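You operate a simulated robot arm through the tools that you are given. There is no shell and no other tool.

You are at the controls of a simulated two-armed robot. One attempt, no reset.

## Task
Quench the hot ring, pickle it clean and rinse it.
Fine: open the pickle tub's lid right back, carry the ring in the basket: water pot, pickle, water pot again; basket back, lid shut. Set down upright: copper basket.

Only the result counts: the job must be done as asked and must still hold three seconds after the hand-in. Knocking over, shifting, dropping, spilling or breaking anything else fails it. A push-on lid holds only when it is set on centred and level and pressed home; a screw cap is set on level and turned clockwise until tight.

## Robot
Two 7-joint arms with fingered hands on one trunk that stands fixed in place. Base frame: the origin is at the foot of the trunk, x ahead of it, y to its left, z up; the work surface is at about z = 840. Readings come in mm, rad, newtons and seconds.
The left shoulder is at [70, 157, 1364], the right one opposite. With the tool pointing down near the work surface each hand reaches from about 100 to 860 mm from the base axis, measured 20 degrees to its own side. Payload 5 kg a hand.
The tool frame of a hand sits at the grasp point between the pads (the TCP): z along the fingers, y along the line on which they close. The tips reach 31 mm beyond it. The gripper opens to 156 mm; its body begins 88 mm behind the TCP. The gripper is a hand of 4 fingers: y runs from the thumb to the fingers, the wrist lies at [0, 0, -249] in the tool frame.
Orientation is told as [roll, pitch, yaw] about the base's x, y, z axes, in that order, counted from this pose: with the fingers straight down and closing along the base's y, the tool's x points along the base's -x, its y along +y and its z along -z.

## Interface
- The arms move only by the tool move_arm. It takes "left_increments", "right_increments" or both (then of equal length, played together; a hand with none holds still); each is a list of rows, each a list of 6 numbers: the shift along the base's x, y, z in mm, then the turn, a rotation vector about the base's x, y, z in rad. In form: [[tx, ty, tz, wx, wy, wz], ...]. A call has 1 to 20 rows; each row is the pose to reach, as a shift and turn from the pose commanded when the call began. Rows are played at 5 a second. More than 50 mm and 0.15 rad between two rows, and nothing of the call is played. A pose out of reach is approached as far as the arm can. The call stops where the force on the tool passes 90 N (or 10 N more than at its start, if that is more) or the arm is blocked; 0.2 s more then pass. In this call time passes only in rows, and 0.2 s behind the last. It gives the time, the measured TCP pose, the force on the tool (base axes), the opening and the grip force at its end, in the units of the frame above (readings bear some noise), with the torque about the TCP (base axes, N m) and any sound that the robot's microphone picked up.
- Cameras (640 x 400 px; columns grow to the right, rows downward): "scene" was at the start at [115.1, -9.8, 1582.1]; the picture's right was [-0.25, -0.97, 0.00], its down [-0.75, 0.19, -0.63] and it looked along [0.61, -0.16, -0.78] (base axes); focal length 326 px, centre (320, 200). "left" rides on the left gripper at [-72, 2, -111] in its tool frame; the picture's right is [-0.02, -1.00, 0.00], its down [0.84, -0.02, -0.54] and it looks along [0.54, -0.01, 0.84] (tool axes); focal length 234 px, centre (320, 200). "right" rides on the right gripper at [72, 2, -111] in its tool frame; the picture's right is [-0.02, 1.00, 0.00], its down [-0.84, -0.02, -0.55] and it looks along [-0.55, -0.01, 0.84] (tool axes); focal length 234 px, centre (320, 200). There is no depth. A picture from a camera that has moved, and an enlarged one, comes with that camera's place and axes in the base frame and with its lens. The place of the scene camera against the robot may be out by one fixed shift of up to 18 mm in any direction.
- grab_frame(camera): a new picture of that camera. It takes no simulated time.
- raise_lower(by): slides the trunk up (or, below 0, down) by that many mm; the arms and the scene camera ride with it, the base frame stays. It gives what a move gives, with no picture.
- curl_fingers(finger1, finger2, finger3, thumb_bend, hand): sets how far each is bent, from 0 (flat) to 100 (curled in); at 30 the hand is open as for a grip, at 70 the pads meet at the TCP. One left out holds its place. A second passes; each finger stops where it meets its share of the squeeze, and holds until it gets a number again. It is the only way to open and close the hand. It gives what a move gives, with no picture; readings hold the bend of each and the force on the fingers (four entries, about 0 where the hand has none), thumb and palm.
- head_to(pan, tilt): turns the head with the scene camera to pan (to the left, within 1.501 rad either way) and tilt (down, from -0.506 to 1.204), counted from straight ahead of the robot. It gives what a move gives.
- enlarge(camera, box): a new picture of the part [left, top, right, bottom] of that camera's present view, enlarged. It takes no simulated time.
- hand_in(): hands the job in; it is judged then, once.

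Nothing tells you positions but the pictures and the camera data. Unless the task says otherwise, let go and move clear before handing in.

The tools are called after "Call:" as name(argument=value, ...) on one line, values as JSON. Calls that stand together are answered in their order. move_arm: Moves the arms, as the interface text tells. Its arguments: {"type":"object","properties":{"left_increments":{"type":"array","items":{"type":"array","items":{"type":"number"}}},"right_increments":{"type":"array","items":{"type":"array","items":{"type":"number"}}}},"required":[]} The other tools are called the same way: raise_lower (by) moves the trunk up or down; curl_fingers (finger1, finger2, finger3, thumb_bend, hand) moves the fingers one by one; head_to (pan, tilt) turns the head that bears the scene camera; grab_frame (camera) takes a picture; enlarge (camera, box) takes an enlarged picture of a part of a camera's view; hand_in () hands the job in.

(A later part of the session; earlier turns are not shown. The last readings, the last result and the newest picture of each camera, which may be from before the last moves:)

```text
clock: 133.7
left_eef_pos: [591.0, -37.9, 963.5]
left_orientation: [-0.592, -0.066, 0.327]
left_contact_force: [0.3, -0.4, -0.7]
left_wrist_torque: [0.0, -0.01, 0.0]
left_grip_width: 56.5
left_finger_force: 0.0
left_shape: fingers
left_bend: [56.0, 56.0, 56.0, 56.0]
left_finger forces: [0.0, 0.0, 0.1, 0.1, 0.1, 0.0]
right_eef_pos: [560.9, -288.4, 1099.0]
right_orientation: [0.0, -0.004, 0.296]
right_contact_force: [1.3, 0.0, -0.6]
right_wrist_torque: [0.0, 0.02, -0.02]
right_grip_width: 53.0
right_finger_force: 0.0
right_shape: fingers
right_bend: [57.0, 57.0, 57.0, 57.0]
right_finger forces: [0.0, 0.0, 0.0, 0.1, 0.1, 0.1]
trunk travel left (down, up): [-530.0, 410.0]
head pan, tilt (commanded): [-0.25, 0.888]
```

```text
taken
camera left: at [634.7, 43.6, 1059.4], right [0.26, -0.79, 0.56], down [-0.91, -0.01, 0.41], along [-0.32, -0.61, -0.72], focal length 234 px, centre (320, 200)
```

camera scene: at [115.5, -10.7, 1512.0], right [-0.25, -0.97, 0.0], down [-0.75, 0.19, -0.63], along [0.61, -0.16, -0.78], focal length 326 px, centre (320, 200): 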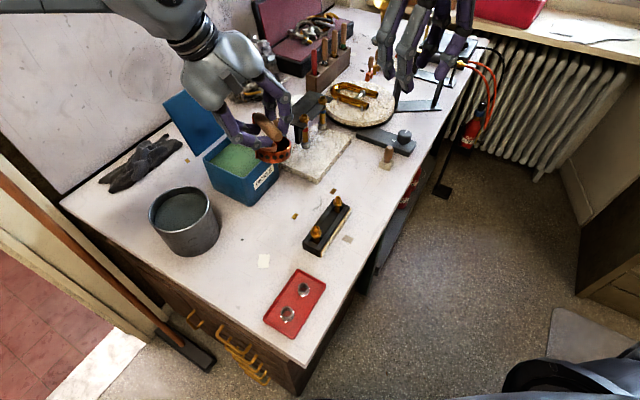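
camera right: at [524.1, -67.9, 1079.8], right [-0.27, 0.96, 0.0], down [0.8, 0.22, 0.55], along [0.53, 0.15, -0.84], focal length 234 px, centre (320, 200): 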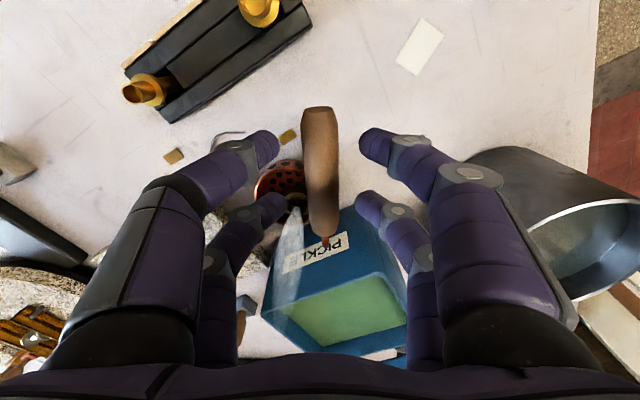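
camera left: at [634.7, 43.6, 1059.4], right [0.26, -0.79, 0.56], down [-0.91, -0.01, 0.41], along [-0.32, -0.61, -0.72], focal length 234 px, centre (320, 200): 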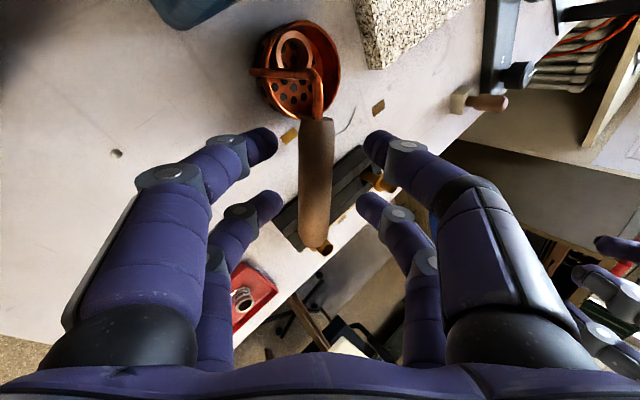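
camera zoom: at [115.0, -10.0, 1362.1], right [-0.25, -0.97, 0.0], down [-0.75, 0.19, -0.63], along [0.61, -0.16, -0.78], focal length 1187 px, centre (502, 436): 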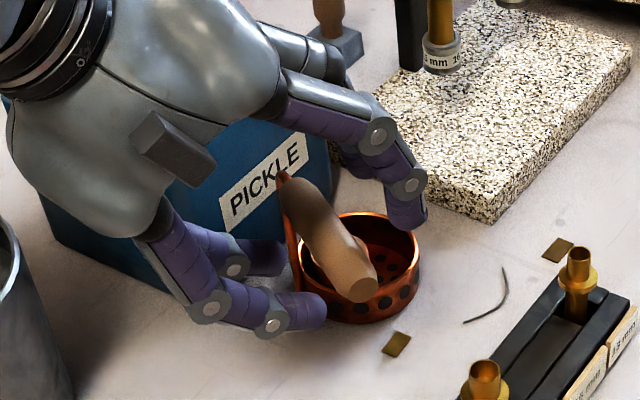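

The basket stands upright with the clean ring inside. I'll back the left hand out along its own axis and away.

Call:
move_arm(left_increments=[[-5, 14, 22, 0, 0, 0], [-10, 29, 45, 0, 0, 0], [-15, 43, 68, 0, 0, 0], [-20, 58, 91, 0, 0, 0], [-38, 95, 105, 0.09, 0.04, 0], [-56, 132, 120, 0.18, 0.078, 0], [-74, 169, 135, 0.27, 0.117, 0], [-90, 206, 150, 0.36, 0.156, 0], [-105, 243, 165, 0.455, 0.195, 0], [-120, 280, 180, 0.547, 0.235, 0]])

Call:
move_arm(right_increments=[[4, 35, 0, 0, 0, 0], [8, 70, 0, 0, 0, 0], [12, 110, 0, 0, 0, 0], [17, 150, 0, 0, 0, 0], [22, 190, 0, 0, 0, 0], [28, 222, 0, 0, 0, 0], [33, 243, -5, 0, 0, 0]])

Call:
grab_frame(camera="right")

Call:
grab_frame(camera="scene")

```text
clock: 135.9
left_eef_pos: [470.0, 243.2, 1146.2]
left_orientation: [0.007, -0.011, 0.305]
left_contact_force: [-0.3, -0.4, -0.6]
left_wrist_torque: [0.02, 0.02, -0.01]
left_grip_width: 56.5
left_finger_force: 0.1
left_shape: fingers
left_bend: [56.0, 56.0, 56.0, 56.0]
left_finger forces: [0.0, 0.1, 0.0, 0.0, 0.0, 0.0]
right_eef_pos: [560.0, -289.4, 1099.0]
right_orientation: [0.0, -0.006, 0.297]
right_contact_force: [-0.2, 0.1, 1.2]
right_wrist_torque: [0.0, 0.0, 0.03]
right_grip_width: 53.2
right_finger_force: 0.1
right_shape: fingers
right_bend: [57.0, 57.0, 57.0, 57.0]
right_finger forces: [0.0, 0.0, 0.0, 0.0, 0.0, 0.1]
trunk travel left (down, up): [-530.0, 410.0]
head pan, tilt (commanded): [-0.25, 0.888]
```

```text
clock: 137.5
left_eef_pos: [472.8, 242.8, 1145.1]
left_orientation: [0.003, -0.008, 0.303]
left_contact_force: [0.5, -0.8, 0.0]
left_wrist_torque: [0.02, -0.02, -0.01]
left_grip_width: 56.8
left_finger_force: 0.0
left_shape: fingers
left_bend: [56.0, 56.0, 56.0, 56.0]
left_finger forces: [0.0, 0.0, 0.0, 0.0, 0.0, 0.1]
right_eef_pos: [593.5, -58.1, 1095.3]
right_orientation: [0.0, -0.006, 0.291]
right_contact_force: [-0.3, 0.6, -0.7]
right_wrist_torque: [0.01, 0.0, -0.02]
right_grip_width: 53.0
right_finger_force: 0.0
right_shape: fingers
right_bend: [57.0, 57.0, 57.0, 57.0]
right_finger forces: [0.0, 0.0, 0.0, 0.0, 0.0, 0.0]
right hand out of reach, approached as far as the arm can: row 7
trunk travel left (down, up): [-530.0, 410.0]
head pan, tilt (commanded): [-0.25, 0.888]
```

```text
taken
camera right: at [523.2, -77.5, 1206.0], right [-0.27, 0.96, 0.0], down [0.81, 0.22, 0.55], along [0.53, 0.15, -0.84], focal length 234 px, centre (320, 200)
```

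right: 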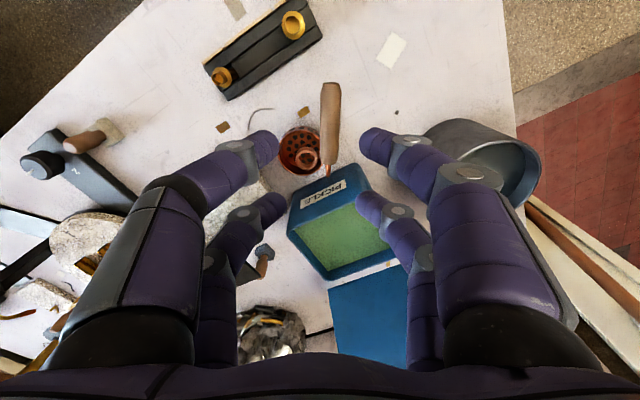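

```text
taken
camera scene: at [115.6, -10.1, 1362.1], right [-0.25, -0.97, 0.0], down [-0.75, 0.19, -0.63], along [0.61, -0.16, -0.78], focal length 326 px, centre (320, 200)
```

scene: 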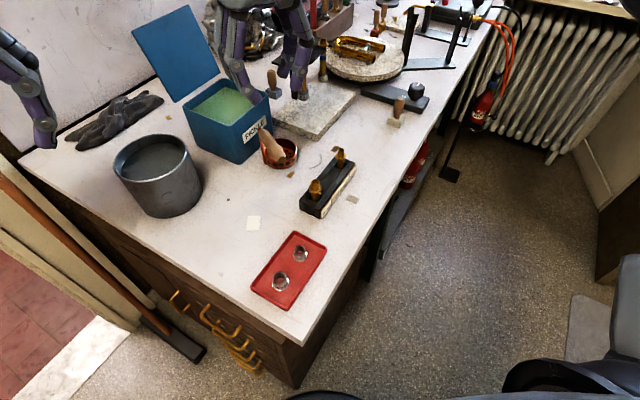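

The handle is about 11 mm to the hand's left and slightly rotated. I'll come down and correct.

Call:
move_arm(right_increments=[[0, 0, -25, 0, 0, -0.02], [1, 4, -50, 0, 0, -0.04], [3, 8, -70, 0, 0, -0.05], [5, 12, -85, 0, 0, -0.05]])

Call:
grab_frame(camera="right")

Call:
enlarge(camera="right", box=[220, 70, 420, 240])

```text
clock: 138.5
left_eef_pos: [473.4, 241.4, 1145.7]
left_orientation: [0.003, -0.011, 0.302]
left_contact_force: [-0.4, -0.8, -0.2]
left_wrist_torque: [-0.02, 0.04, 0.02]
left_grip_width: 56.8
left_finger_force: 0.1
left_shape: fingers
left_bend: [56.0, 56.0, 56.0, 56.0]
left_finger forces: [0.0, 0.0, 0.0, 0.0, 0.0, 0.0]
right_eef_pos: [595.0, -46.3, 1010.4]
right_orientation: [0.002, -0.007, 0.247]
right_contact_force: [1.1, -0.5, -0.4]
right_wrist_torque: [0.02, 0.01, -0.04]
right_grip_width: 52.8
right_finger_force: 0.1
right_shape: fingers
right_bend: [57.0, 57.0, 57.0, 57.0]
right_finger forces: [0.1, 0.0, 0.0, 0.1, 0.1, 0.0]
trunk travel left (down, up): [-530.0, 410.0]
head pan, tilt (commanded): [-0.25, 0.888]
```

```text
taken
camera right: at [525.5, -62.9, 1120.5], right [-0.22, 0.98, 0.0], down [0.81, 0.18, 0.55], along [0.54, 0.12, -0.83], focal length 234 px, centre (320, 200)
```

right: 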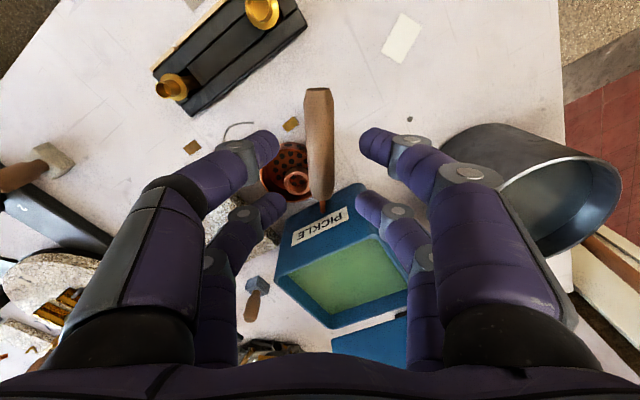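

```text
2.35 times, centred on (320, 155) of right
camera zoom: at [525.5, -62.9, 1120.5], right [-0.22, 0.98, 0.0], down [0.81, 0.18, 0.55], along [0.54, 0.12, -0.83], focal length 551 px, centre (320, 306)
```

zoom: 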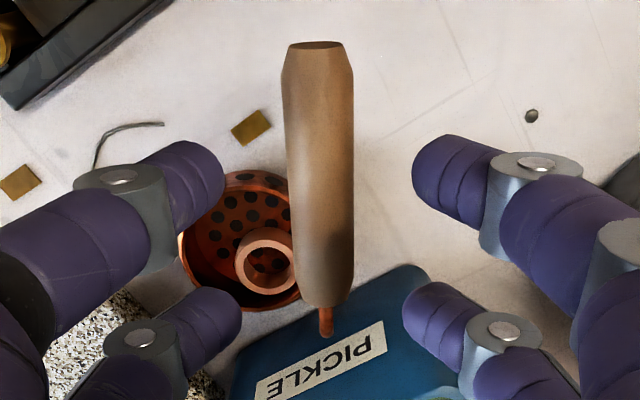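

Centred and aligned. Lowering to grip height and closing evenly as before.

Call:
move_arm(right_increments=[[0, 1, -14, 0, 0, 0], [0, 1, -28, 0, 0, 0], [0, 1, -41, 0, 0, 0]])

Call:
grab_frame(camera="right")

```text
clock: 139.3
left_eef_pos: [473.3, 242.5, 1146.7]
left_orientation: [0.002, -0.01, 0.305]
left_contact_force: [-0.3, -0.9, 0.0]
left_wrist_torque: [-0.03, -0.01, 0.04]
left_grip_width: 57.0
left_finger_force: 0.1
left_shape: fingers
left_bend: [56.0, 56.0, 56.0, 56.0]
left_finger forces: [0.1, 0.1, 0.0, 0.1, 0.0, 0.1]
right_eef_pos: [594.3, -47.5, 969.6]
right_orientation: [0.003, -0.009, 0.248]
right_contact_force: [0.0, 0.1, -0.1]
right_wrist_torque: [0.01, 0.01, -0.01]
right_grip_width: 52.8
right_finger_force: 0.1
right_shape: fingers
right_bend: [57.0, 57.0, 57.0, 57.0]
right_finger forces: [0.0, 0.1, 0.0, 0.1, 0.0, 0.1]
right hand out of reach, approached as far as the arm can: row 1, 2, 3
trunk travel left (down, up): [-530.0, 410.0]
head pan, tilt (commanded): [-0.25, 0.888]
```

```text
taken
camera right: at [523.0, -63.7, 1079.5], right [-0.22, 0.98, 0.0], down [0.81, 0.18, 0.55], along [0.54, 0.12, -0.83], focal length 234 px, centre (320, 200)
```

right: 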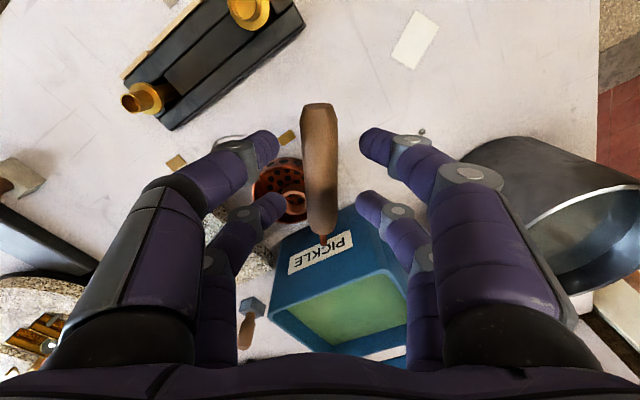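

Handle centred again. Gripping.

Call:
curl_fingers(hand="right", finger1=75, finger2=74, finger3=74, thumb_bend=68)

Call:
curl_fingers(hand="right", finger1=84, finger2=83, finger3=82, thumb_bend=70)

Call:
grab_frame(camera="right")

Call:
enlarge(camera="scene", box=[200, 80, 340, 190])

```text
clock: 140.3
left_eef_pos: [472.5, 242.9, 1145.9]
left_orientation: [0.004, -0.01, 0.303]
left_contact_force: [-0.4, 0.5, -0.2]
left_wrist_torque: [-0.01, 0.0, 0.01]
left_grip_width: 57.0
left_finger_force: 0.1
left_shape: fingers
left_bend: [56.0, 56.0, 56.0, 56.0]
left_finger forces: [0.0, 0.1, 0.0, 0.1, 0.0, 0.1]
right_eef_pos: [593.9, -46.7, 968.8]
right_orientation: [0.004, -0.008, 0.248]
right_contact_force: [-0.1, -0.3, -0.3]
right_wrist_torque: [-0.04, 0.02, -0.05]
right_grip_width: 21.7
right_finger_force: 12.3
right_shape: fingers
right_bend: [66.0, 65.0, 66.0, 66.0]
right_finger forces: [6.0, 5.9, 6.8, 0.1, 5.3, 0.0]
trunk travel left (down, up): [-530.0, 410.0]
head pan, tilt (commanded): [-0.25, 0.888]
```

```text
clock: 141.3
left_eef_pos: [472.9, 242.1, 1146.1]
left_orientation: [0.005, -0.01, 0.303]
left_contact_force: [-0.5, -0.8, 0.7]
left_wrist_torque: [0.05, 0.01, 0.0]
left_grip_width: 57.0
left_finger_force: 0.0
left_shape: fingers
left_bend: [56.0, 56.0, 56.0, 56.0]
left_finger forces: [0.1, 0.0, 0.0, 0.0, 0.0, 0.1]
right_eef_pos: [594.1, -47.0, 968.7]
right_orientation: [0.004, -0.01, 0.248]
right_contact_force: [0.7, 0.0, 0.1]
right_wrist_torque: [0.01, 0.06, 0.03]
right_grip_width: 21.1
right_finger_force: 12.5
right_shape: fingers
right_bend: [65.0, 65.0, 66.0, 67.0]
right_finger forces: [6.6, 6.2, 6.0, 0.1, 6.9, 0.0]
trunk travel left (down, up): [-530.0, 410.0]
head pan, tilt (commanded): [-0.25, 0.888]
```

```text
taken
camera right: at [523.2, -63.7, 1079.6], right [-0.22, 0.98, 0.0], down [0.81, 0.18, 0.55], along [0.54, 0.12, -0.83], focal length 234 px, centre (320, 200)
```

right: 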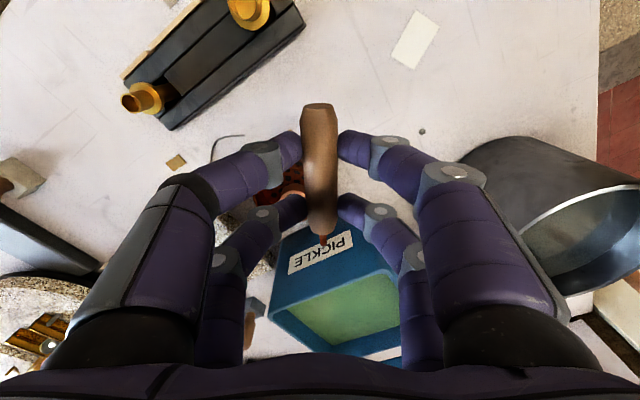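

```text
3.64 times, centred on (270, 135) of scene
camera zoom: at [115.3, -9.8, 1362.0], right [-0.25, -0.97, 0.0], down [-0.75, 0.19, -0.63], along [0.61, -0.16, -0.78], focal length 1187 px, centre (502, 436)
```

zoom: 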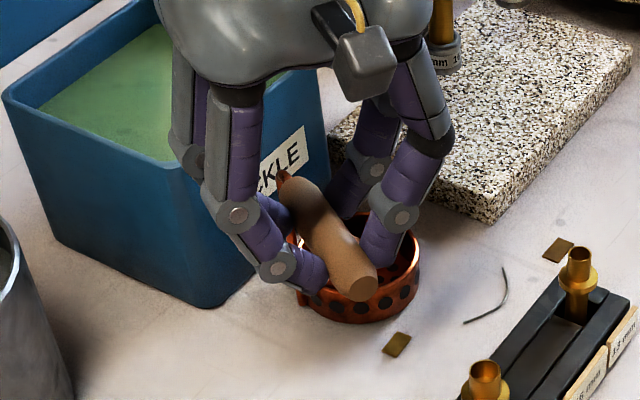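

Firm, even grip. I'll lift and carry the basket back to its original place near (697, -264), turning the hand back to 45°.

Call:
move_arm(right_increments=[[0, 0, 8, 0, 0, 0], [0, -2, 25, 0, 0, 0], [0, -5, 50, 0, 0, 0], [0, -8, 80, 0, 0, 0], [4, -30, 105, 0, 0, 0.06], [9, -58, 115, 0, 0, 0.13], [14, -86, 115, 0, 0, 0.2], [19, -114, 115, 0, 0, 0.27], [24, -142, 115, 0, 0, 0.34], [29, -170, 115, 0, 0, 0.41], [35, -198, 115, 0, 0, 0.48], [40, -218, 115, 0, 0, 0.537], [41, -223, 115, 0, 0, 0.537]])

Call:
grab_frame(camera="right")

Call:
enlarge(camera="scene", box=[280, 20, 460, 180])

```text
clock: 144.1
left_eef_pos: [472.3, 242.4, 1146.2]
left_orientation: [0.002, -0.01, 0.305]
left_contact_force: [0.8, 0.1, 0.5]
left_wrist_torque: [0.01, 0.06, 0.0]
left_grip_width: 56.8
left_finger_force: 0.0
left_shape: fingers
left_bend: [56.0, 56.0, 56.0, 56.0]
left_finger forces: [0.0, 0.1, 0.1, 0.1, 0.1, 0.0]
right_eef_pos: [635.2, -271.0, 1085.6]
right_orientation: [0.001, -0.005, 0.785]
right_contact_force: [0.7, 0.8, -3.7]
right_wrist_torque: [-0.05, 0.17, 0.02]
right_grip_width: 21.1
right_finger_force: 13.3
right_shape: fingers
right_bend: [65.0, 65.0, 66.0, 67.0]
right_finger forces: [7.9, 5.9, 5.5, 0.0, 7.9, 0.0]
trunk travel left (down, up): [-530.0, 410.0]
head pan, tilt (commanded): [-0.25, 0.888]
```

```text
taken
camera right: at [582.4, -320.9, 1195.2], right [-0.69, 0.72, 0.0], down [0.61, 0.58, 0.55], along [0.4, 0.38, -0.84], focal length 234 px, centre (320, 200)
```

right: 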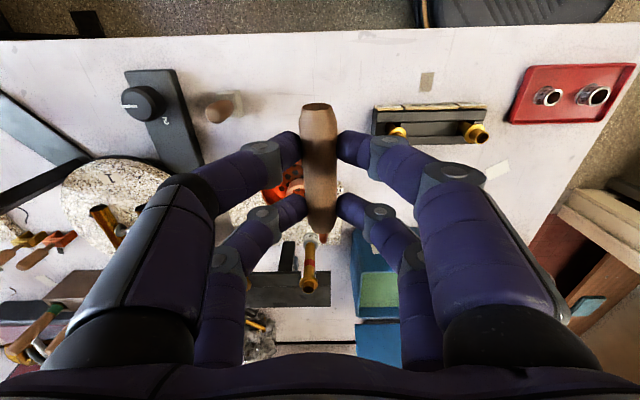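

```text
2.50 times, centred on (370, 100) of scene
camera zoom: at [115.2, -9.9, 1362.0], right [-0.25, -0.97, 0.0], down [-0.75, 0.19, -0.63], along [0.61, -0.16, -0.78], focal length 816 px, centre (195, 450)
```

zoom: 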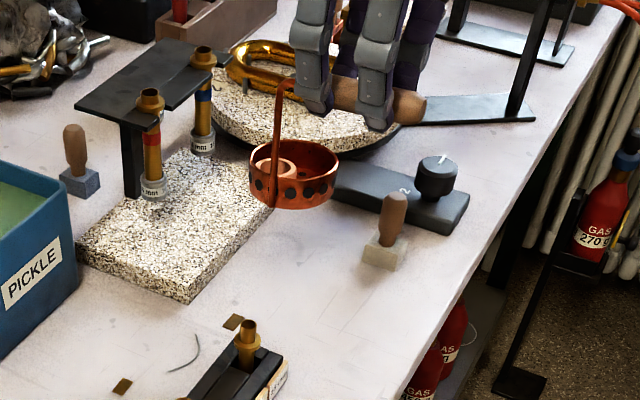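

The basket hangs level above its original place. Lowering to the bench.

Call:
move_arm(right_increments=[[0, 0, -20, 0, 0, 0], [0, 0, -42, 0, 0, 0], [0, 0, -64, 0, 0, 0], [0, 0, -84, 0, 0, 0], [0, 0, -98, 0, 0, 0], [0, 0, -107, 0, 0, 0]])

Call:
grab_frame(camera="right")

Call:
enlarge(camera="scene", box=[300, 50, 440, 180])

```text
clock: 145.5
left_eef_pos: [473.5, 241.0, 1146.6]
left_orientation: [0.003, -0.01, 0.304]
left_contact_force: [-0.4, -0.6, -0.7]
left_wrist_torque: [0.0, -0.01, 0.01]
left_grip_width: 56.8
left_finger_force: 0.0
left_shape: fingers
left_bend: [56.0, 56.0, 56.0, 56.0]
left_finger forces: [0.0, 0.0, 0.0, 0.1, 0.0, 0.0]
right_eef_pos: [637.3, -272.0, 978.7]
right_orientation: [0.002, -0.005, 0.783]
right_contact_force: [-0.6, -0.6, -2.7]
right_wrist_torque: [-0.05, 0.13, 0.04]
right_grip_width: 21.3
right_finger_force: 14.0
right_shape: fingers
right_bend: [65.0, 65.0, 66.0, 67.0]
right_finger forces: [7.8, 5.8, 5.8, 0.0, 7.8, 0.0]
trunk travel left (down, up): [-530.0, 410.0]
head pan, tilt (commanded): [-0.25, 0.888]
```

```text
taken
camera right: at [583.8, -321.0, 1088.4], right [-0.69, 0.72, 0.0], down [0.61, 0.58, 0.55], along [0.4, 0.38, -0.84], focal length 234 px, centre (320, 200)
```

right: 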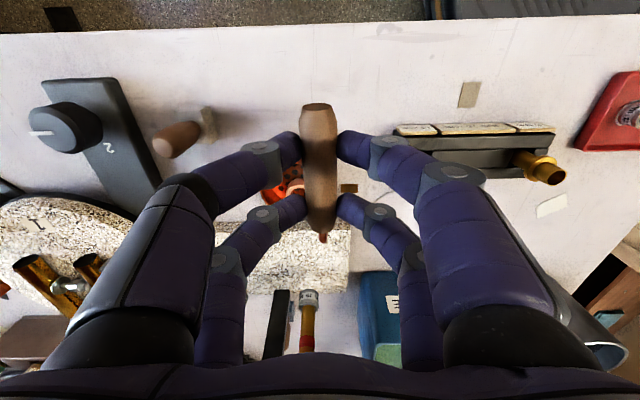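

```text
3.08 times, centred on (370, 115) of scene
camera zoom: at [115.7, -10.2, 1362.0], right [-0.25, -0.97, 0.0], down [-0.75, 0.19, -0.63], along [0.61, -0.16, -0.78], focal length 1005 px, centre (166, 462)
```

zoom: 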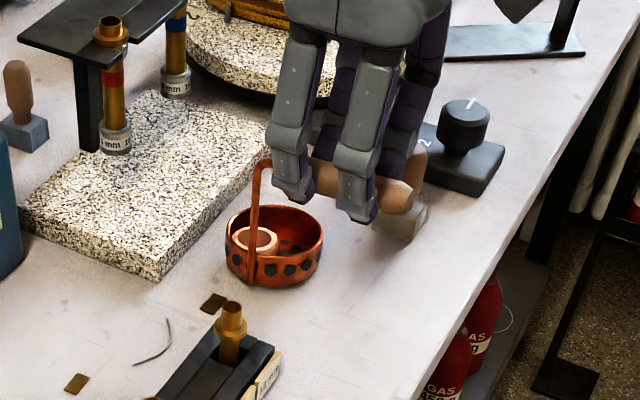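

In place, close to the bench. Final few millimetres.

Call:
move_arm(right_increments=[[0, 0, -4, 0, 0, 0], [0, 0, -8, 0, 0, 0]])

Call:
move_arm(right_increments=[[0, 0, -2, 0, 0, 0]])

```text
clock: 146.1
left_eef_pos: [471.9, 243.1, 1147.3]
left_orientation: [0.005, -0.013, 0.304]
left_contact_force: [0.6, -0.4, 0.2]
left_wrist_torque: [0.01, 0.0, 0.0]
left_grip_width: 57.2
left_finger_force: 0.1
left_shape: fingers
left_bend: [56.0, 56.0, 56.0, 56.0]
left_finger forces: [0.1, 0.0, 0.0, 0.0, 0.1, 0.0]
right_eef_pos: [634.8, -270.9, 970.5]
right_orientation: [0.001, -0.006, 0.785]
right_contact_force: [-1.5, 0.0, -0.2]
right_wrist_torque: [0.03, -0.05, 0.09]
right_grip_width: 21.4
right_finger_force: 14.2
right_shape: fingers
right_bend: [65.0, 65.0, 66.0, 67.0]
right_finger forces: [7.2, 8.0, 7.0, 0.0, 6.7, 0.1]
trunk travel left (down, up): [-530.0, 410.0]
head pan, tilt (commanded): [-0.25, 0.888]
```

```text
clock: 146.5
left_eef_pos: [472.1, 242.0, 1145.0]
left_orientation: [0.003, -0.012, 0.304]
left_contact_force: [0.4, 0.3, -0.3]
left_wrist_torque: [-0.03, 0.0, -0.02]
left_grip_width: 56.8
left_finger_force: 0.0
left_shape: fingers
left_bend: [56.0, 56.0, 56.0, 56.0]
left_finger forces: [0.1, 0.0, 0.0, 0.0, 0.0, 0.1]
right_eef_pos: [635.7, -271.4, 968.6]
right_orientation: [-0.001, -0.008, 0.785]
right_contact_force: [-1.7, 0.1, 2.8]
right_wrist_torque: [0.13, -0.1, 0.07]
right_grip_width: 21.3
right_finger_force: 14.6
right_shape: fingers
right_bend: [65.0, 65.0, 66.0, 67.0]
right_finger forces: [7.1, 8.2, 7.5, 0.0, 6.6, 0.0]
trunk travel left (down, up): [-530.0, 410.0]
head pan, tilt (commanded): [-0.25, 0.888]
```

It's on the bench now (+3 N). Releasing evenly and checking that it stands upright.

Call:
curl_fingers(hand="right", finger1=56, finger2=56, finger3=56, thumb_bend=56)

Call:
grab_frame(camera="right")

Call:
enlarge(camera="scene", box=[300, 50, 440, 180])

```text
clock: 147.5
left_eef_pos: [471.7, 242.2, 1146.2]
left_orientation: [0.003, -0.013, 0.303]
left_contact_force: [0.6, -0.9, -0.2]
left_wrist_torque: [-0.02, 0.01, -0.03]
left_grip_width: 56.9
left_finger_force: 0.0
left_shape: fingers
left_bend: [56.0, 56.0, 56.0, 56.0]
left_finger forces: [0.0, 0.0, 0.0, 0.0, 0.0, 0.0]
right_eef_pos: [634.2, -270.5, 969.7]
right_orientation: [0.0, -0.005, 0.783]
right_contact_force: [-0.6, -0.3, 0.2]
right_wrist_torque: [-0.01, -0.01, -0.01]
right_grip_width: 56.3
right_finger_force: 0.2
right_shape: fingers
right_bend: [56.0, 56.0, 56.0, 56.0]
right_finger forces: [0.1, 0.0, 0.1, 0.1, 0.0, 0.0]
trunk travel left (down, up): [-530.0, 410.0]
head pan, tilt (commanded): [-0.25, 0.888]
```

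```text
taken
camera right: at [582.6, -321.1, 1078.7], right [-0.69, 0.72, 0.0], down [0.61, 0.58, 0.55], along [0.4, 0.38, -0.84], focal length 234 px, centre (320, 200)
```

right: 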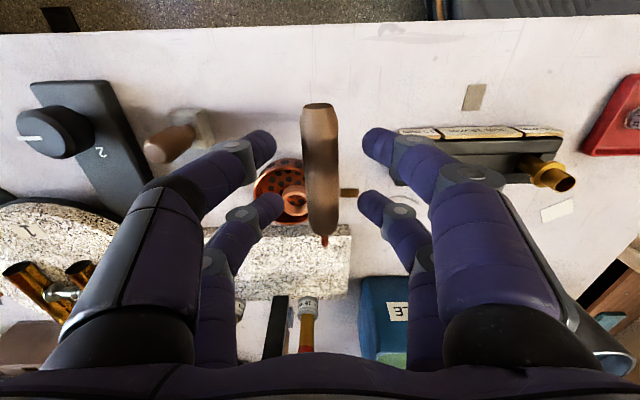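

```text
3.08 times, centred on (370, 115) of scene
camera zoom: at [114.9, -9.9, 1362.1], right [-0.25, -0.97, 0.0], down [-0.75, 0.19, -0.63], along [0.61, -0.16, -0.78], focal length 1005 px, centre (166, 462)
```

zoom: 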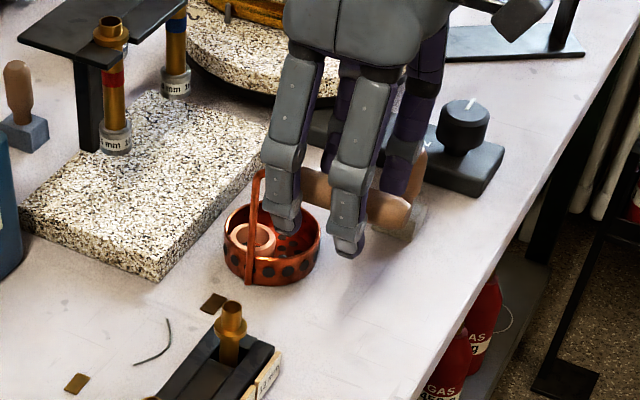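

The basket stands upright in its original place with the ring in it. I'll raise the right hand straight up clear of it, then bring the trunk back to its starting height for closing the lid.

Call:
move_arm(right_increments=[[0, 0, 25, 0, 0, 0], [0, 0, 55, 0, 0, 0], [0, 0, 90, 0, 0, 0], [0, 0, 120, 0, 0, 0], [-20, -10, 130, 0, 0, 0], [-50, -15, 130, 0, 0, 0]])

Call:
raise_lower(by=220)

Call:
grab_frame(camera="scene")

Call:
grab_frame(camera="right")

```text
clock: 148.9
left_eef_pos: [470.8, 241.8, 1147.7]
left_orientation: [0.004, -0.012, 0.305]
left_contact_force: [-0.4, -0.3, -0.5]
left_wrist_torque: [0.0, 0.0, 0.0]
left_grip_width: 56.9
left_finger_force: 0.1
left_shape: fingers
left_bend: [56.0, 56.0, 56.0, 56.0]
left_finger forces: [0.0, 0.0, 0.1, 0.0, 0.0, 0.0]
right_eef_pos: [581.4, -286.5, 1098.3]
right_orientation: [-0.001, -0.006, 0.784]
right_contact_force: [-0.5, -0.3, -0.4]
right_wrist_torque: [-0.02, -0.07, -0.03]
right_grip_width: 56.4
right_finger_force: 0.1
right_shape: fingers
right_bend: [56.0, 56.0, 56.0, 56.0]
right_finger forces: [0.1, 0.0, 0.1, 0.0, 0.1, 0.0]
trunk travel left (down, up): [-530.0, 410.0]
head pan, tilt (commanded): [-0.25, 0.888]
```

```text
clock: 151.2
left_eef_pos: [471.9, 242.5, 1367.1]
left_orientation: [0.001, -0.012, 0.305]
left_contact_force: [0.6, -0.1, -0.5]
left_wrist_torque: [0.0, 0.01, 0.01]
left_grip_width: 56.4
left_finger_force: 0.0
left_shape: fingers
left_bend: [56.0, 56.0, 56.0, 56.0]
left_finger forces: [0.0, 0.0, 0.0, 0.1, 0.2, 0.0]
right_eef_pos: [583.0, -285.0, 1317.3]
right_orientation: [0.001, -0.006, 0.784]
right_contact_force: [-0.6, -0.1, 0.2]
right_wrist_torque: [0.02, 0.01, 0.01]
right_grip_width: 57.0
right_finger_force: 0.2
right_shape: fingers
right_bend: [56.0, 56.0, 56.0, 56.0]
right_finger forces: [0.0, 0.0, 0.0, 0.0, 0.0, 0.0]
trunk travel left (down, up): [-750.0, 190.0]
head pan, tilt (commanded): [-0.25, 0.888]
```

```text
taken
camera scene: at [115.1, -9.9, 1582.0], right [-0.25, -0.97, 0.0], down [-0.75, 0.19, -0.63], along [0.61, -0.16, -0.78], focal length 326 px, centre (320, 200)
```

scene: 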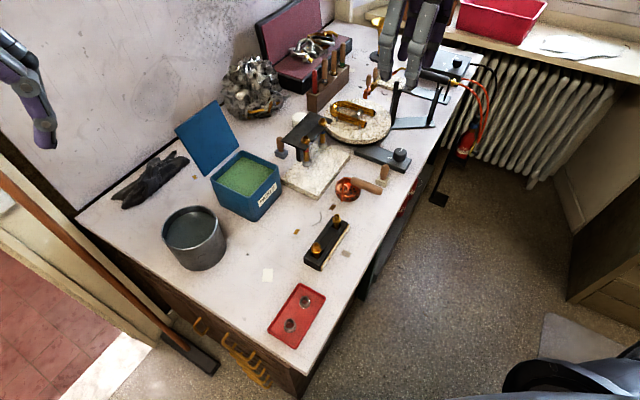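

```text
taken
camera right: at [530.7, -336.5, 1427.1], right [-0.69, 0.72, 0.0], down [0.61, 0.58, 0.55], along [0.4, 0.38, -0.84], focal length 234 px, centre (320, 200)
```

right: 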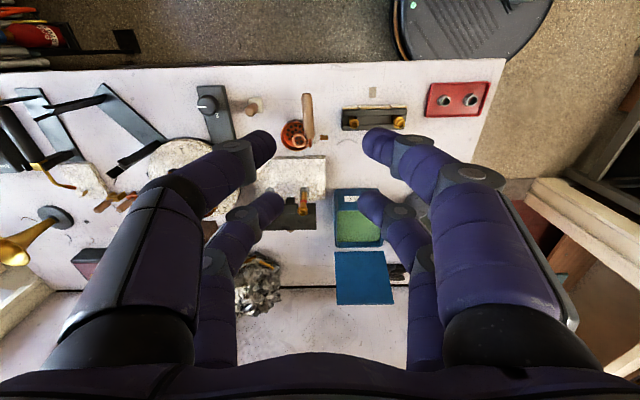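

The scene matches the start, with the basket back in place. Now the lid: I'll shape the left hand (thumb tucked, finger 3 in front) and bring it above the open lid at the orientation used before.

Call:
curl_fingers(hand="left", finger1=40, finger2=45, finger3=40, thumb_bend=78)

Call:
move_arm(left_increments=[[32, -8, -12, 0, 0, -0.121], [64, -16, -24, 0, 0, -0.242], [96, -24, -36, 0, 0, -0.363], [128, -32, -48, 0, 0, -0.484], [160, -40, -60, 0, 0, -0.605], [192, -48, -72, 0, 0, -0.726], [224, -56, -84, 0, 0, -0.847], [256, -64, -96, 0, 0, -0.968], [288, -72, -107, 0, 0, -1.09]])

Call:
grab_frame(camera="left")

Call:
enlarge(camera="scene", box=[150, 60, 310, 230])

```text
clock: 152.2
left_eef_pos: [472.1, 242.9, 1366.1]
left_orientation: [0.003, -0.012, 0.304]
left_contact_force: [0.4, 0.3, -1.0]
left_wrist_torque: [0.01, 0.01, 0.02]
left_grip_width: 47.5
left_finger_force: 0.1
left_shape: fingers
left_bend: [40.0, 45.0, 40.0, 78.0]
left_finger forces: [0.1, 0.0, 0.0, 0.1, 0.0, 0.0]
right_eef_pos: [582.2, -285.3, 1317.7]
right_orientation: [0.0, -0.007, 0.783]
right_contact_force: [0.2, 0.2, -0.5]
right_wrist_torque: [0.0, 0.0, 0.01]
right_grip_width: 56.6
right_finger_force: 0.0
right_shape: fingers
right_bend: [56.0, 56.0, 56.0, 56.0]
right_finger forces: [0.0, 0.0, 0.0, 0.0, 0.1, 0.0]
trunk travel left (down, up): [-750.0, 190.0]
head pan, tilt (commanded): [-0.25, 0.888]
```

```text
clock: 154.2
left_eef_pos: [729.4, 190.5, 1257.4]
left_orientation: [0.005, -0.019, -0.788]
left_contact_force: [-0.1, 0.5, -0.1]
left_wrist_torque: [0.03, -0.03, 0.0]
left_grip_width: 47.5
left_finger_force: 0.0
left_shape: fingers
left_bend: [40.0, 45.0, 40.0, 78.0]
left_finger forces: [0.0, 0.0, 0.0, 0.1, 0.0, 0.1]
left hand out of reach, approached as far as the arm can: row 8, 9
right_eef_pos: [583.3, -285.2, 1317.0]
right_orientation: [0.0, -0.005, 0.785]
right_contact_force: [0.7, 0.5, 0.4]
right_wrist_torque: [-0.02, -0.02, 0.02]
right_grip_width: 56.8
right_finger_force: 0.1
right_shape: fingers
right_bend: [56.0, 56.0, 56.0, 56.0]
right_finger forces: [0.0, 0.1, 0.0, 0.1, 0.1, 0.0]
trunk travel left (down, up): [-750.0, 190.0]
head pan, tilt (commanded): [-0.25, 0.888]
```

```text
taken
camera left: at [781.7, 141.3, 1369.3], right [-0.69, -0.72, 0.0], down [-0.61, 0.58, 0.53], along [-0.38, 0.37, -0.85], focal length 234 px, centre (320, 200)
```

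left: 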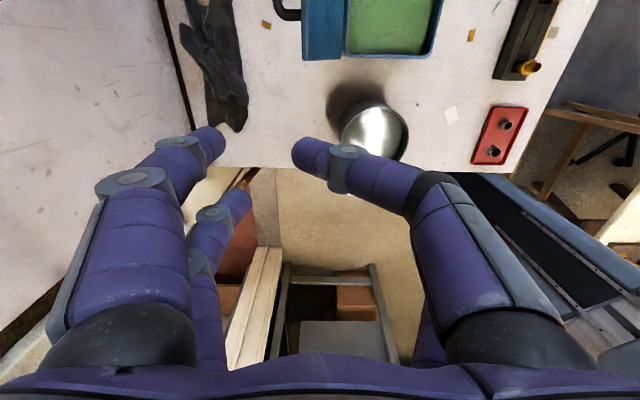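

```text
2.35 times, centred on (230, 145) of scene
camera zoom: at [114.2, -8.9, 1582.2], right [-0.25, -0.97, 0.0], down [-0.75, 0.19, -0.63], along [0.61, -0.16, -0.78], focal length 768 px, centre (532, 329)
```

zoom: 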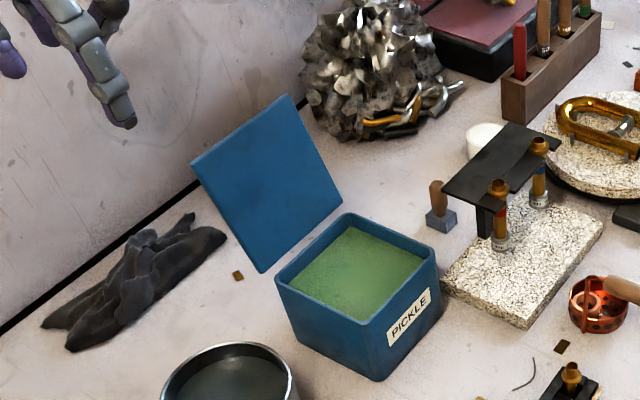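

At the high position the arm was at its reach limit; lower down it should fit as before. I'll come to just above the lid's free edge.

Call:
move_arm(left_increments=[[15, -9, -30, 0, 0, 0], [32, -20, -60, 0, 0, 0], [52, -32, -80, -0.03, 0.03, 0], [70, -44, -95, -0.055, 0.055, 0], [87, -54, -105, -0.08, 0.08, 0]])

Call:
grab_frame(camera="left")

Call:
enlarge(camera="scene", box=[150, 40, 310, 210])

```text
clock: 155.4
left_eef_pos: [718.0, 185.0, 1168.1]
left_orientation: [-0.111, -0.015, -0.783]
left_contact_force: [-0.3, -0.1, -0.2]
left_wrist_torque: [0.01, -0.01, 0.02]
left_grip_width: 47.4
left_finger_force: 0.0
left_shape: fingers
left_bend: [40.0, 45.0, 40.0, 78.0]
left_finger forces: [0.0, 0.0, 0.1, 0.0, 0.0, 0.0]
left hand out of reach, approached as far as the arm can: row 1, 2, 3, 4, 5
right_eef_pos: [583.6, -287.0, 1316.7]
right_orientation: [0.0, -0.004, 0.783]
right_contact_force: [-0.5, 0.2, 0.2]
right_wrist_torque: [0.03, -0.01, 0.01]
right_grip_width: 56.7
right_finger_force: 0.0
right_shape: fingers
right_bend: [56.0, 56.0, 56.0, 56.0]
right_finger forces: [0.1, 0.1, 0.1, 0.1, 0.0, 0.0]
trunk travel left (down, up): [-750.0, 190.0]
head pan, tilt (commanded): [-0.25, 0.888]
```

```text
taken
camera left: at [778.0, 146.1, 1279.9], right [-0.69, -0.72, 0.11], down [-0.57, 0.63, 0.53], along [-0.45, 0.3, -0.84], focal length 234 px, centre (320, 200)
```

left: 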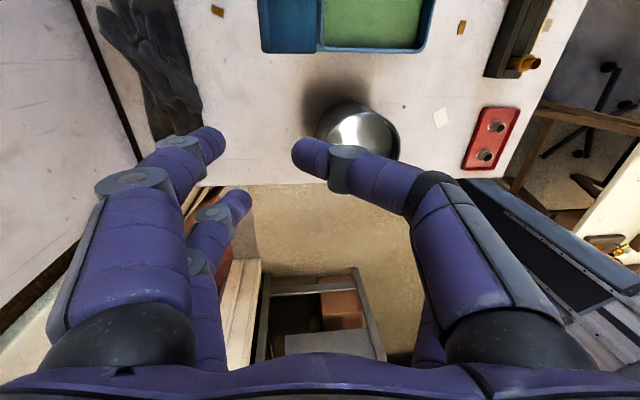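

```text
2.35 times, centred on (230, 125) of scene
camera zoom: at [115.1, -9.6, 1582.1], right [-0.25, -0.97, 0.0], down [-0.75, 0.19, -0.63], along [0.61, -0.16, -0.78], focal length 768 px, centre (532, 376)
```

zoom: 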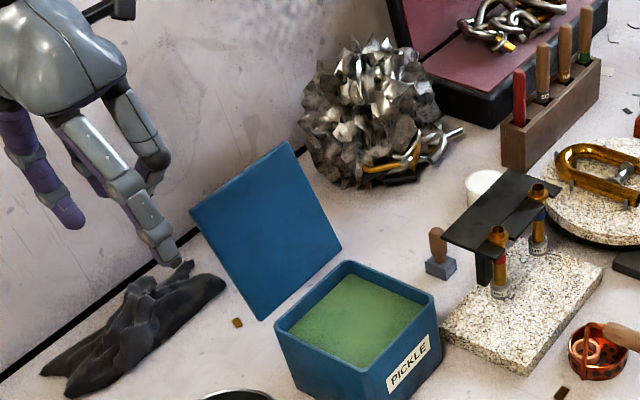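

The arm seems to have drifted into an awkward elbow posture and can't get there from here. I'll take it back through its original start pose to restore the posture used when opening.

Call:
move_arm(left_increments=[[-25, -6, 12, 0.013, -0.0054, 0.098], [-50, -12, 23, 0.026, -0.0108, 0.196], [-76, -18, 35, 0.039, -0.0162, 0.294], [-101, -24, 46, 0.052, -0.0216, 0.392], [-126, -30, 58, 0.065, -0.027, 0.49], [-151, -36, 70, 0.078, -0.0324, 0.588], [-177, -42, 81, 0.091, -0.0378, 0.687], [-202, -48, 93, 0.1045, -0.0433, 0.785]])

Call:
grab_frame(camera="scene")

```text
clock: 157.2
left_eef_pos: [519.0, 136.0, 1261.4]
left_orientation: [0.002, -0.012, 0.001]
left_contact_force: [0.5, -0.1, 0.4]
left_wrist_torque: [-0.03, -0.01, 0.01]
left_grip_width: 47.2
left_finger_force: 0.1
left_shape: fingers
left_bend: [40.0, 45.0, 40.0, 78.0]
left_finger forces: [0.0, 0.0, 0.0, 0.0, 0.1, 0.0]
right_eef_pos: [580.8, -286.7, 1318.5]
right_orientation: [0.001, -0.006, 0.783]
right_contact_force: [1.6, 0.3, 1.0]
right_wrist_torque: [0.0, -0.03, 0.01]
right_grip_width: 56.6
right_finger_force: 0.0
right_shape: fingers
right_bend: [56.0, 56.0, 56.0, 56.0]
right_finger forces: [0.0, 0.1, 0.0, 0.1, 0.0, 0.0]
trunk travel left (down, up): [-750.0, 190.0]
head pan, tilt (commanded): [-0.25, 0.888]
```

```text
taken
camera scene: at [112.8, -10.5, 1582.2], right [-0.25, -0.97, 0.0], down [-0.75, 0.19, -0.63], along [0.61, -0.16, -0.78], focal length 326 px, centre (320, 200)
```

scene: 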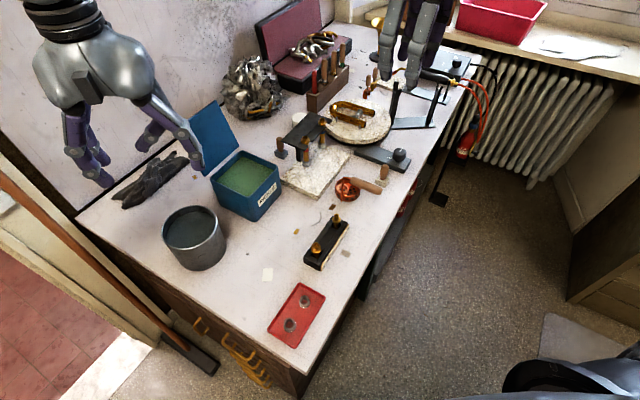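

That restored the starting posture. Now I'll follow the same route as the first time, then over the lid's edge from the front.

Call:
move_arm(left_increments=[[30, -20, -20, 0, 0, -0.112], [61, -40, -40, 0, 0, -0.224], [91, -60, -60, 0, 0, -0.336], [122, -80, -80, 0, 0, -0.449], [152, -100, -95, 0, 0, -0.561], [183, -120, -108, 0, 0, -0.673], [212, -139, -120, 0, 0, -0.785]])

Call:
move_arm(left_increments=[[14, 22, 5, 0, 0, 0], [28, 46, 10, 0, 0, 0], [42, 70, 15, 0, 0, 0], [54, 92, 20, 0, 0, 0], [64, 112, 22, 0, 0, 0]])

Call:
grab_frame(camera="left")

Call:
enlarge(camera="scene", box=[150, 40, 310, 210])

```text
clock: 158.8
left_eef_pos: [648.7, 90.3, 1161.4]
left_orientation: [0.0, -0.015, -0.787]
left_contact_force: [-0.1, -0.2, 0.0]
left_wrist_torque: [-0.03, 0.01, 0.0]
left_grip_width: 47.4
left_finger_force: 0.1
left_shape: fingers
left_bend: [40.0, 45.0, 40.0, 78.0]
left_finger forces: [0.0, 0.0, 0.0, 0.1, 0.0, 0.0]
left hand out of reach, approached as far as the arm can: row 4, 5, 6, 7
right_eef_pos: [583.5, -284.7, 1316.9]
right_orientation: [0.002, -0.006, 0.784]
right_contact_force: [0.0, 0.8, 0.1]
right_wrist_torque: [0.0, 0.03, 0.01]
right_grip_width: 56.6
right_finger_force: 0.1
right_shape: fingers
right_bend: [56.0, 56.0, 56.0, 56.0]
right_finger forces: [0.0, 0.0, 0.1, 0.0, 0.0, 0.0]
trunk travel left (down, up): [-750.0, 190.0]
head pan, tilt (commanded): [-0.25, 0.888]
```

```text
clock: 160.0
left_eef_pos: [709.5, 203.3, 1183.6]
left_orientation: [-0.001, -0.014, -0.787]
left_contact_force: [0.9, -0.5, -1.0]
left_wrist_torque: [-0.07, 0.06, -0.02]
left_grip_width: 47.6
left_finger_force: 0.0
left_shape: fingers
left_bend: [40.0, 45.0, 40.0, 78.0]
left_finger forces: [0.0, 0.1, 0.1, 0.0, 0.0, 0.1]
right_eef_pos: [583.1, -285.6, 1316.6]
right_orientation: [0.0, -0.005, 0.784]
right_contact_force: [0.1, 0.2, 0.3]
right_wrist_torque: [0.04, 0.0, -0.02]
right_grip_width: 56.4
right_finger_force: 0.0
right_shape: fingers
right_bend: [56.0, 56.0, 56.0, 56.0]
right_finger forces: [0.0, 0.0, 0.0, 0.0, 0.0, 0.0]
trunk travel left (down, up): [-750.0, 190.0]
head pan, tilt (commanded): [-0.25, 0.888]
```

```text
taken
camera left: at [762.1, 154.1, 1294.7], right [-0.69, -0.72, 0.0], down [-0.61, 0.58, 0.54], along [-0.39, 0.37, -0.84], focal length 234 px, centre (320, 200)
```

left: 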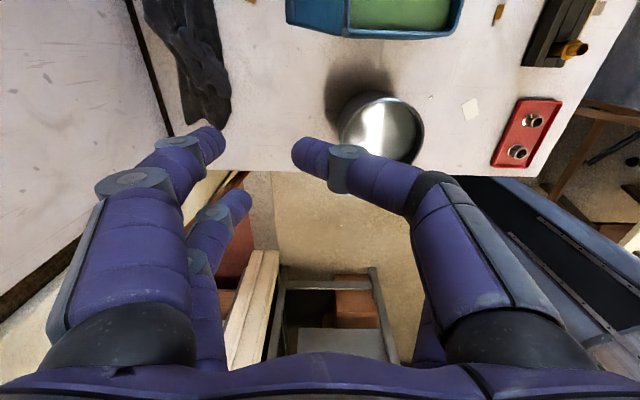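

```text
2.35 times, centred on (230, 125) of scene
camera zoom: at [115.4, -9.0, 1582.0], right [-0.25, -0.97, 0.0], down [-0.75, 0.19, -0.63], along [0.61, -0.16, -0.78], focal length 768 px, centre (532, 376)
```

zoom: 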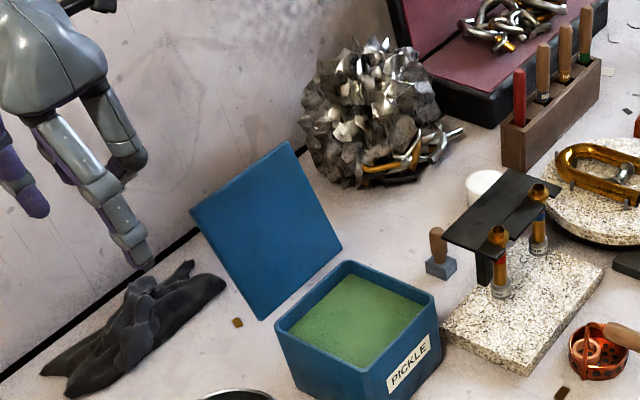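

The arm's posture no longer allows that straight-down approach here, but the lid's left side edge is easy to reach from the left. I'll lean the hand 60° toward the lid so finger 1 and the thumb can straddle that edge.

Call:
curl_fingers(hand="left", finger1=50, finger2=30, finger3=30, thumb_bend=50)

Call:
move_arm(left_increments=[[-3, 3, -8, -0.082, -0.082, 0], [-6, 6, -18, -0.164, -0.164, 0], [-8, 8, -30, -0.247, -0.247, 0], [-8, 8, -45, -0.329, -0.329, 0], [-6, 6, -60, -0.411, -0.411, 0], [-3, 3, -75, -0.493, -0.493, 0], [0, 0, -90, -0.575, -0.575, 0], [2, 0, -100, -0.658, -0.658, 0], [2, 0, -105, -0.74, -0.74, 0]])

Call:
grab_frame(camera="left")

Call:
enlarge(camera="scene", box=[120, 40, 310, 220])

```text
clock: 161.0
left_eef_pos: [709.3, 201.6, 1184.1]
left_orientation: [0.001, -0.012, -0.785]
left_contact_force: [1.1, -1.1, -0.3]
left_wrist_torque: [-0.03, 0.0, 0.02]
left_grip_width: 81.2
left_finger_force: 0.1
left_shape: fingers
left_bend: [50.0, 30.0, 30.0, 50.0]
left_finger forces: [0.0, 0.0, 0.0, 0.0, 0.0, 0.0]
right_eef_pos: [582.7, -287.1, 1317.7]
right_orientation: [-0.002, -0.005, 0.786]
right_contact_force: [0.4, -0.1, 0.6]
right_wrist_torque: [0.0, 0.01, 0.0]
right_grip_width: 56.7
right_finger_force: 0.1
right_shape: fingers
right_bend: [56.0, 56.0, 56.0, 56.0]
right_finger forces: [0.0, 0.0, 0.1, 0.0, 0.1, 0.0]
trunk travel left (down, up): [-750.0, 190.0]
head pan, tilt (commanded): [-0.25, 0.888]
```

```text
clock: 163.0
left_eef_pos: [690.7, 204.5, 1119.5]
left_orientation: [0.003, -1.039, -0.779]
left_contact_force: [-0.5, 0.4, 0.1]
left_wrist_torque: [0.02, 0.0, 0.01]
left_grip_width: 81.1
left_finger_force: 0.1
left_shape: fingers
left_bend: [50.0, 30.0, 30.0, 50.0]
left_finger forces: [0.0, 0.0, 0.1, 0.0, 0.1, 0.1]
left hand out of reach, approached as far as the arm can: row 9
right_eef_pos: [581.5, -285.8, 1318.0]
right_orientation: [0.0, -0.006, 0.785]
right_contact_force: [-1.1, -0.3, -0.8]
right_wrist_torque: [-0.01, -0.03, -0.01]
right_grip_width: 56.8
right_finger_force: 0.1
right_shape: fingers
right_bend: [56.0, 56.0, 56.0, 56.0]
right_finger forces: [0.0, 0.1, 0.0, 0.0, 0.1, 0.0]
trunk travel left (down, up): [-750.0, 190.0]
head pan, tilt (commanded): [-0.25, 0.888]
```

```text
taken
camera left: at [650.7, 246.7, 1236.5], right [-0.69, -0.72, 0.02], down [-0.65, 0.61, -0.45], along [0.31, -0.32, -0.89], focal length 234 px, centre (320, 200)
```

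left: 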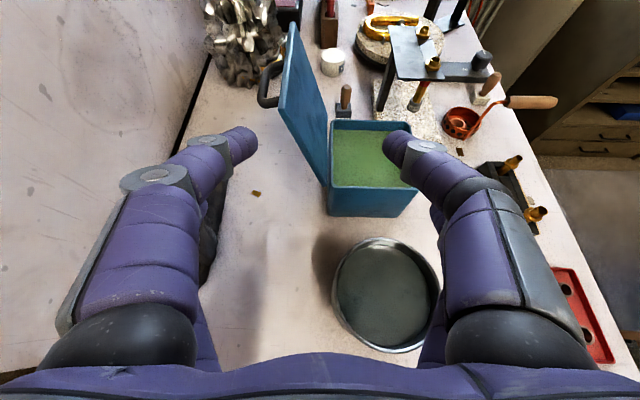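

```text
2.22 times, centred on (215, 130) of scene
camera zoom: at [112.0, -9.2, 1582.4], right [-0.25, -0.97, 0.0], down [-0.75, 0.19, -0.63], along [0.61, -0.16, -0.77], focal length 726 px, centre (553, 356)
```

zoom: 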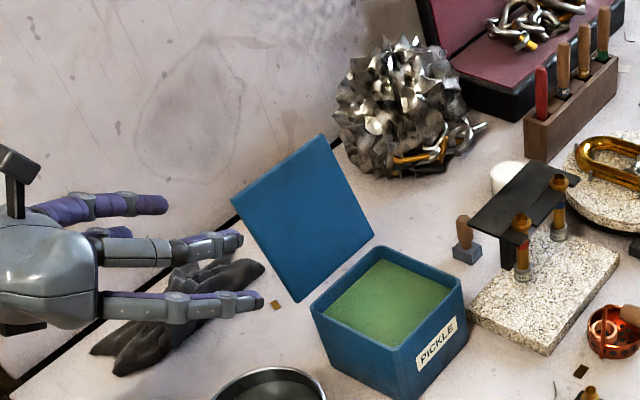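

Now the camera looks right along the lid, which stands between finger 1 (behind) and the thumb (in front). I'll enlarge to measure.

Call:
enlarge(camera="left", box=[220, 0, 440, 220])

```text
1.82 times, centred on (330, 110) of left
camera zoom: at [650.7, 246.7, 1236.5], right [-0.69, -0.72, 0.02], down [-0.65, 0.61, -0.45], along [0.31, -0.32, -0.89], focal length 426 px, centre (302, 364)
```

zoom: 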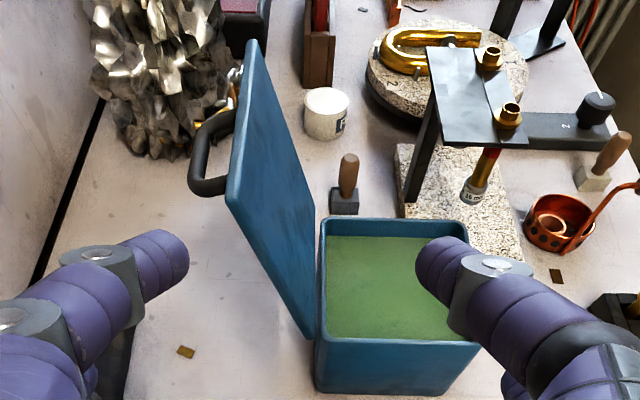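

The lid's left edge runs from about (765, 121, 945) up to (797, 153, 1082). I'll line the pads up with it and advance most of the way.

Call:
move_arm(left_increments=[[2, 14, -14, 0, 0, 0], [4, 27, -27, 0, 0, 0], [20, 11, -40, 0, 0, 0], [35, -4, -53, 0, 0, 0], [49, -18, -65, 0, 0, 0], [59, -27, -73, 0, 0, 0]])

Call:
enlarge(camera="left", box=[190, 0, 450, 220])

Call:
enlarge(camera="scene", box=[120, 40, 310, 220])

```text
clock: 164.4
left_eef_pos: [716.9, 181.1, 1119.3]
left_orientation: [0.002, -1.019, -0.776]
left_contact_force: [0.8, 0.4, 0.1]
left_wrist_torque: [0.0, 0.02, -0.01]
left_grip_width: 81.1
left_finger_force: 0.0
left_shape: fingers
left_bend: [50.0, 30.0, 30.0, 50.0]
left_finger forces: [0.0, 0.1, 0.0, 0.0, 0.0, 0.0]
left hand out of reach, approached as far as the arm can: row 1, 2, 3, 4, 5, 6
right_eef_pos: [584.8, -286.1, 1317.0]
right_orientation: [0.001, -0.004, 0.784]
right_contact_force: [-0.2, 0.4, 0.2]
right_wrist_torque: [0.02, 0.01, -0.01]
right_grip_width: 56.5
right_finger_force: 0.1
right_shape: fingers
right_bend: [56.0, 56.0, 56.0, 56.0]
right_finger forces: [0.1, 0.0, 0.1, 0.0, 0.0, 0.1]
trunk travel left (down, up): [-750.0, 190.0]
head pan, tilt (commanded): [-0.25, 0.888]
```

```text
1.82 times, centred on (320, 110) of left
camera zoom: at [679.2, 222.0, 1239.3], right [-0.69, -0.72, 0.02], down [-0.66, 0.62, -0.43], along [0.3, -0.31, -0.9], focal length 426 px, centre (320, 364)
```

zoom: 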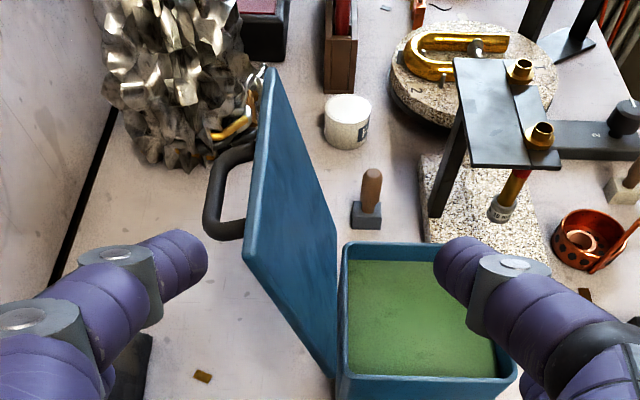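

```text
2.22 times, centred on (215, 130) of scene
camera zoom: at [115.5, -10.4, 1582.0], right [-0.25, -0.97, 0.0], down [-0.75, 0.19, -0.63], along [0.61, -0.16, -0.78], focal length 726 px, centre (553, 356)
```

zoom: 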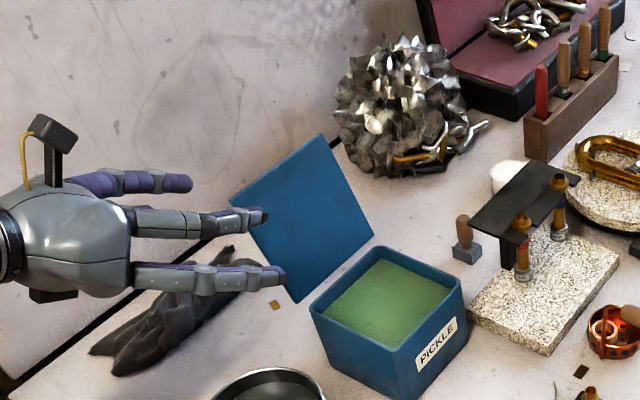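

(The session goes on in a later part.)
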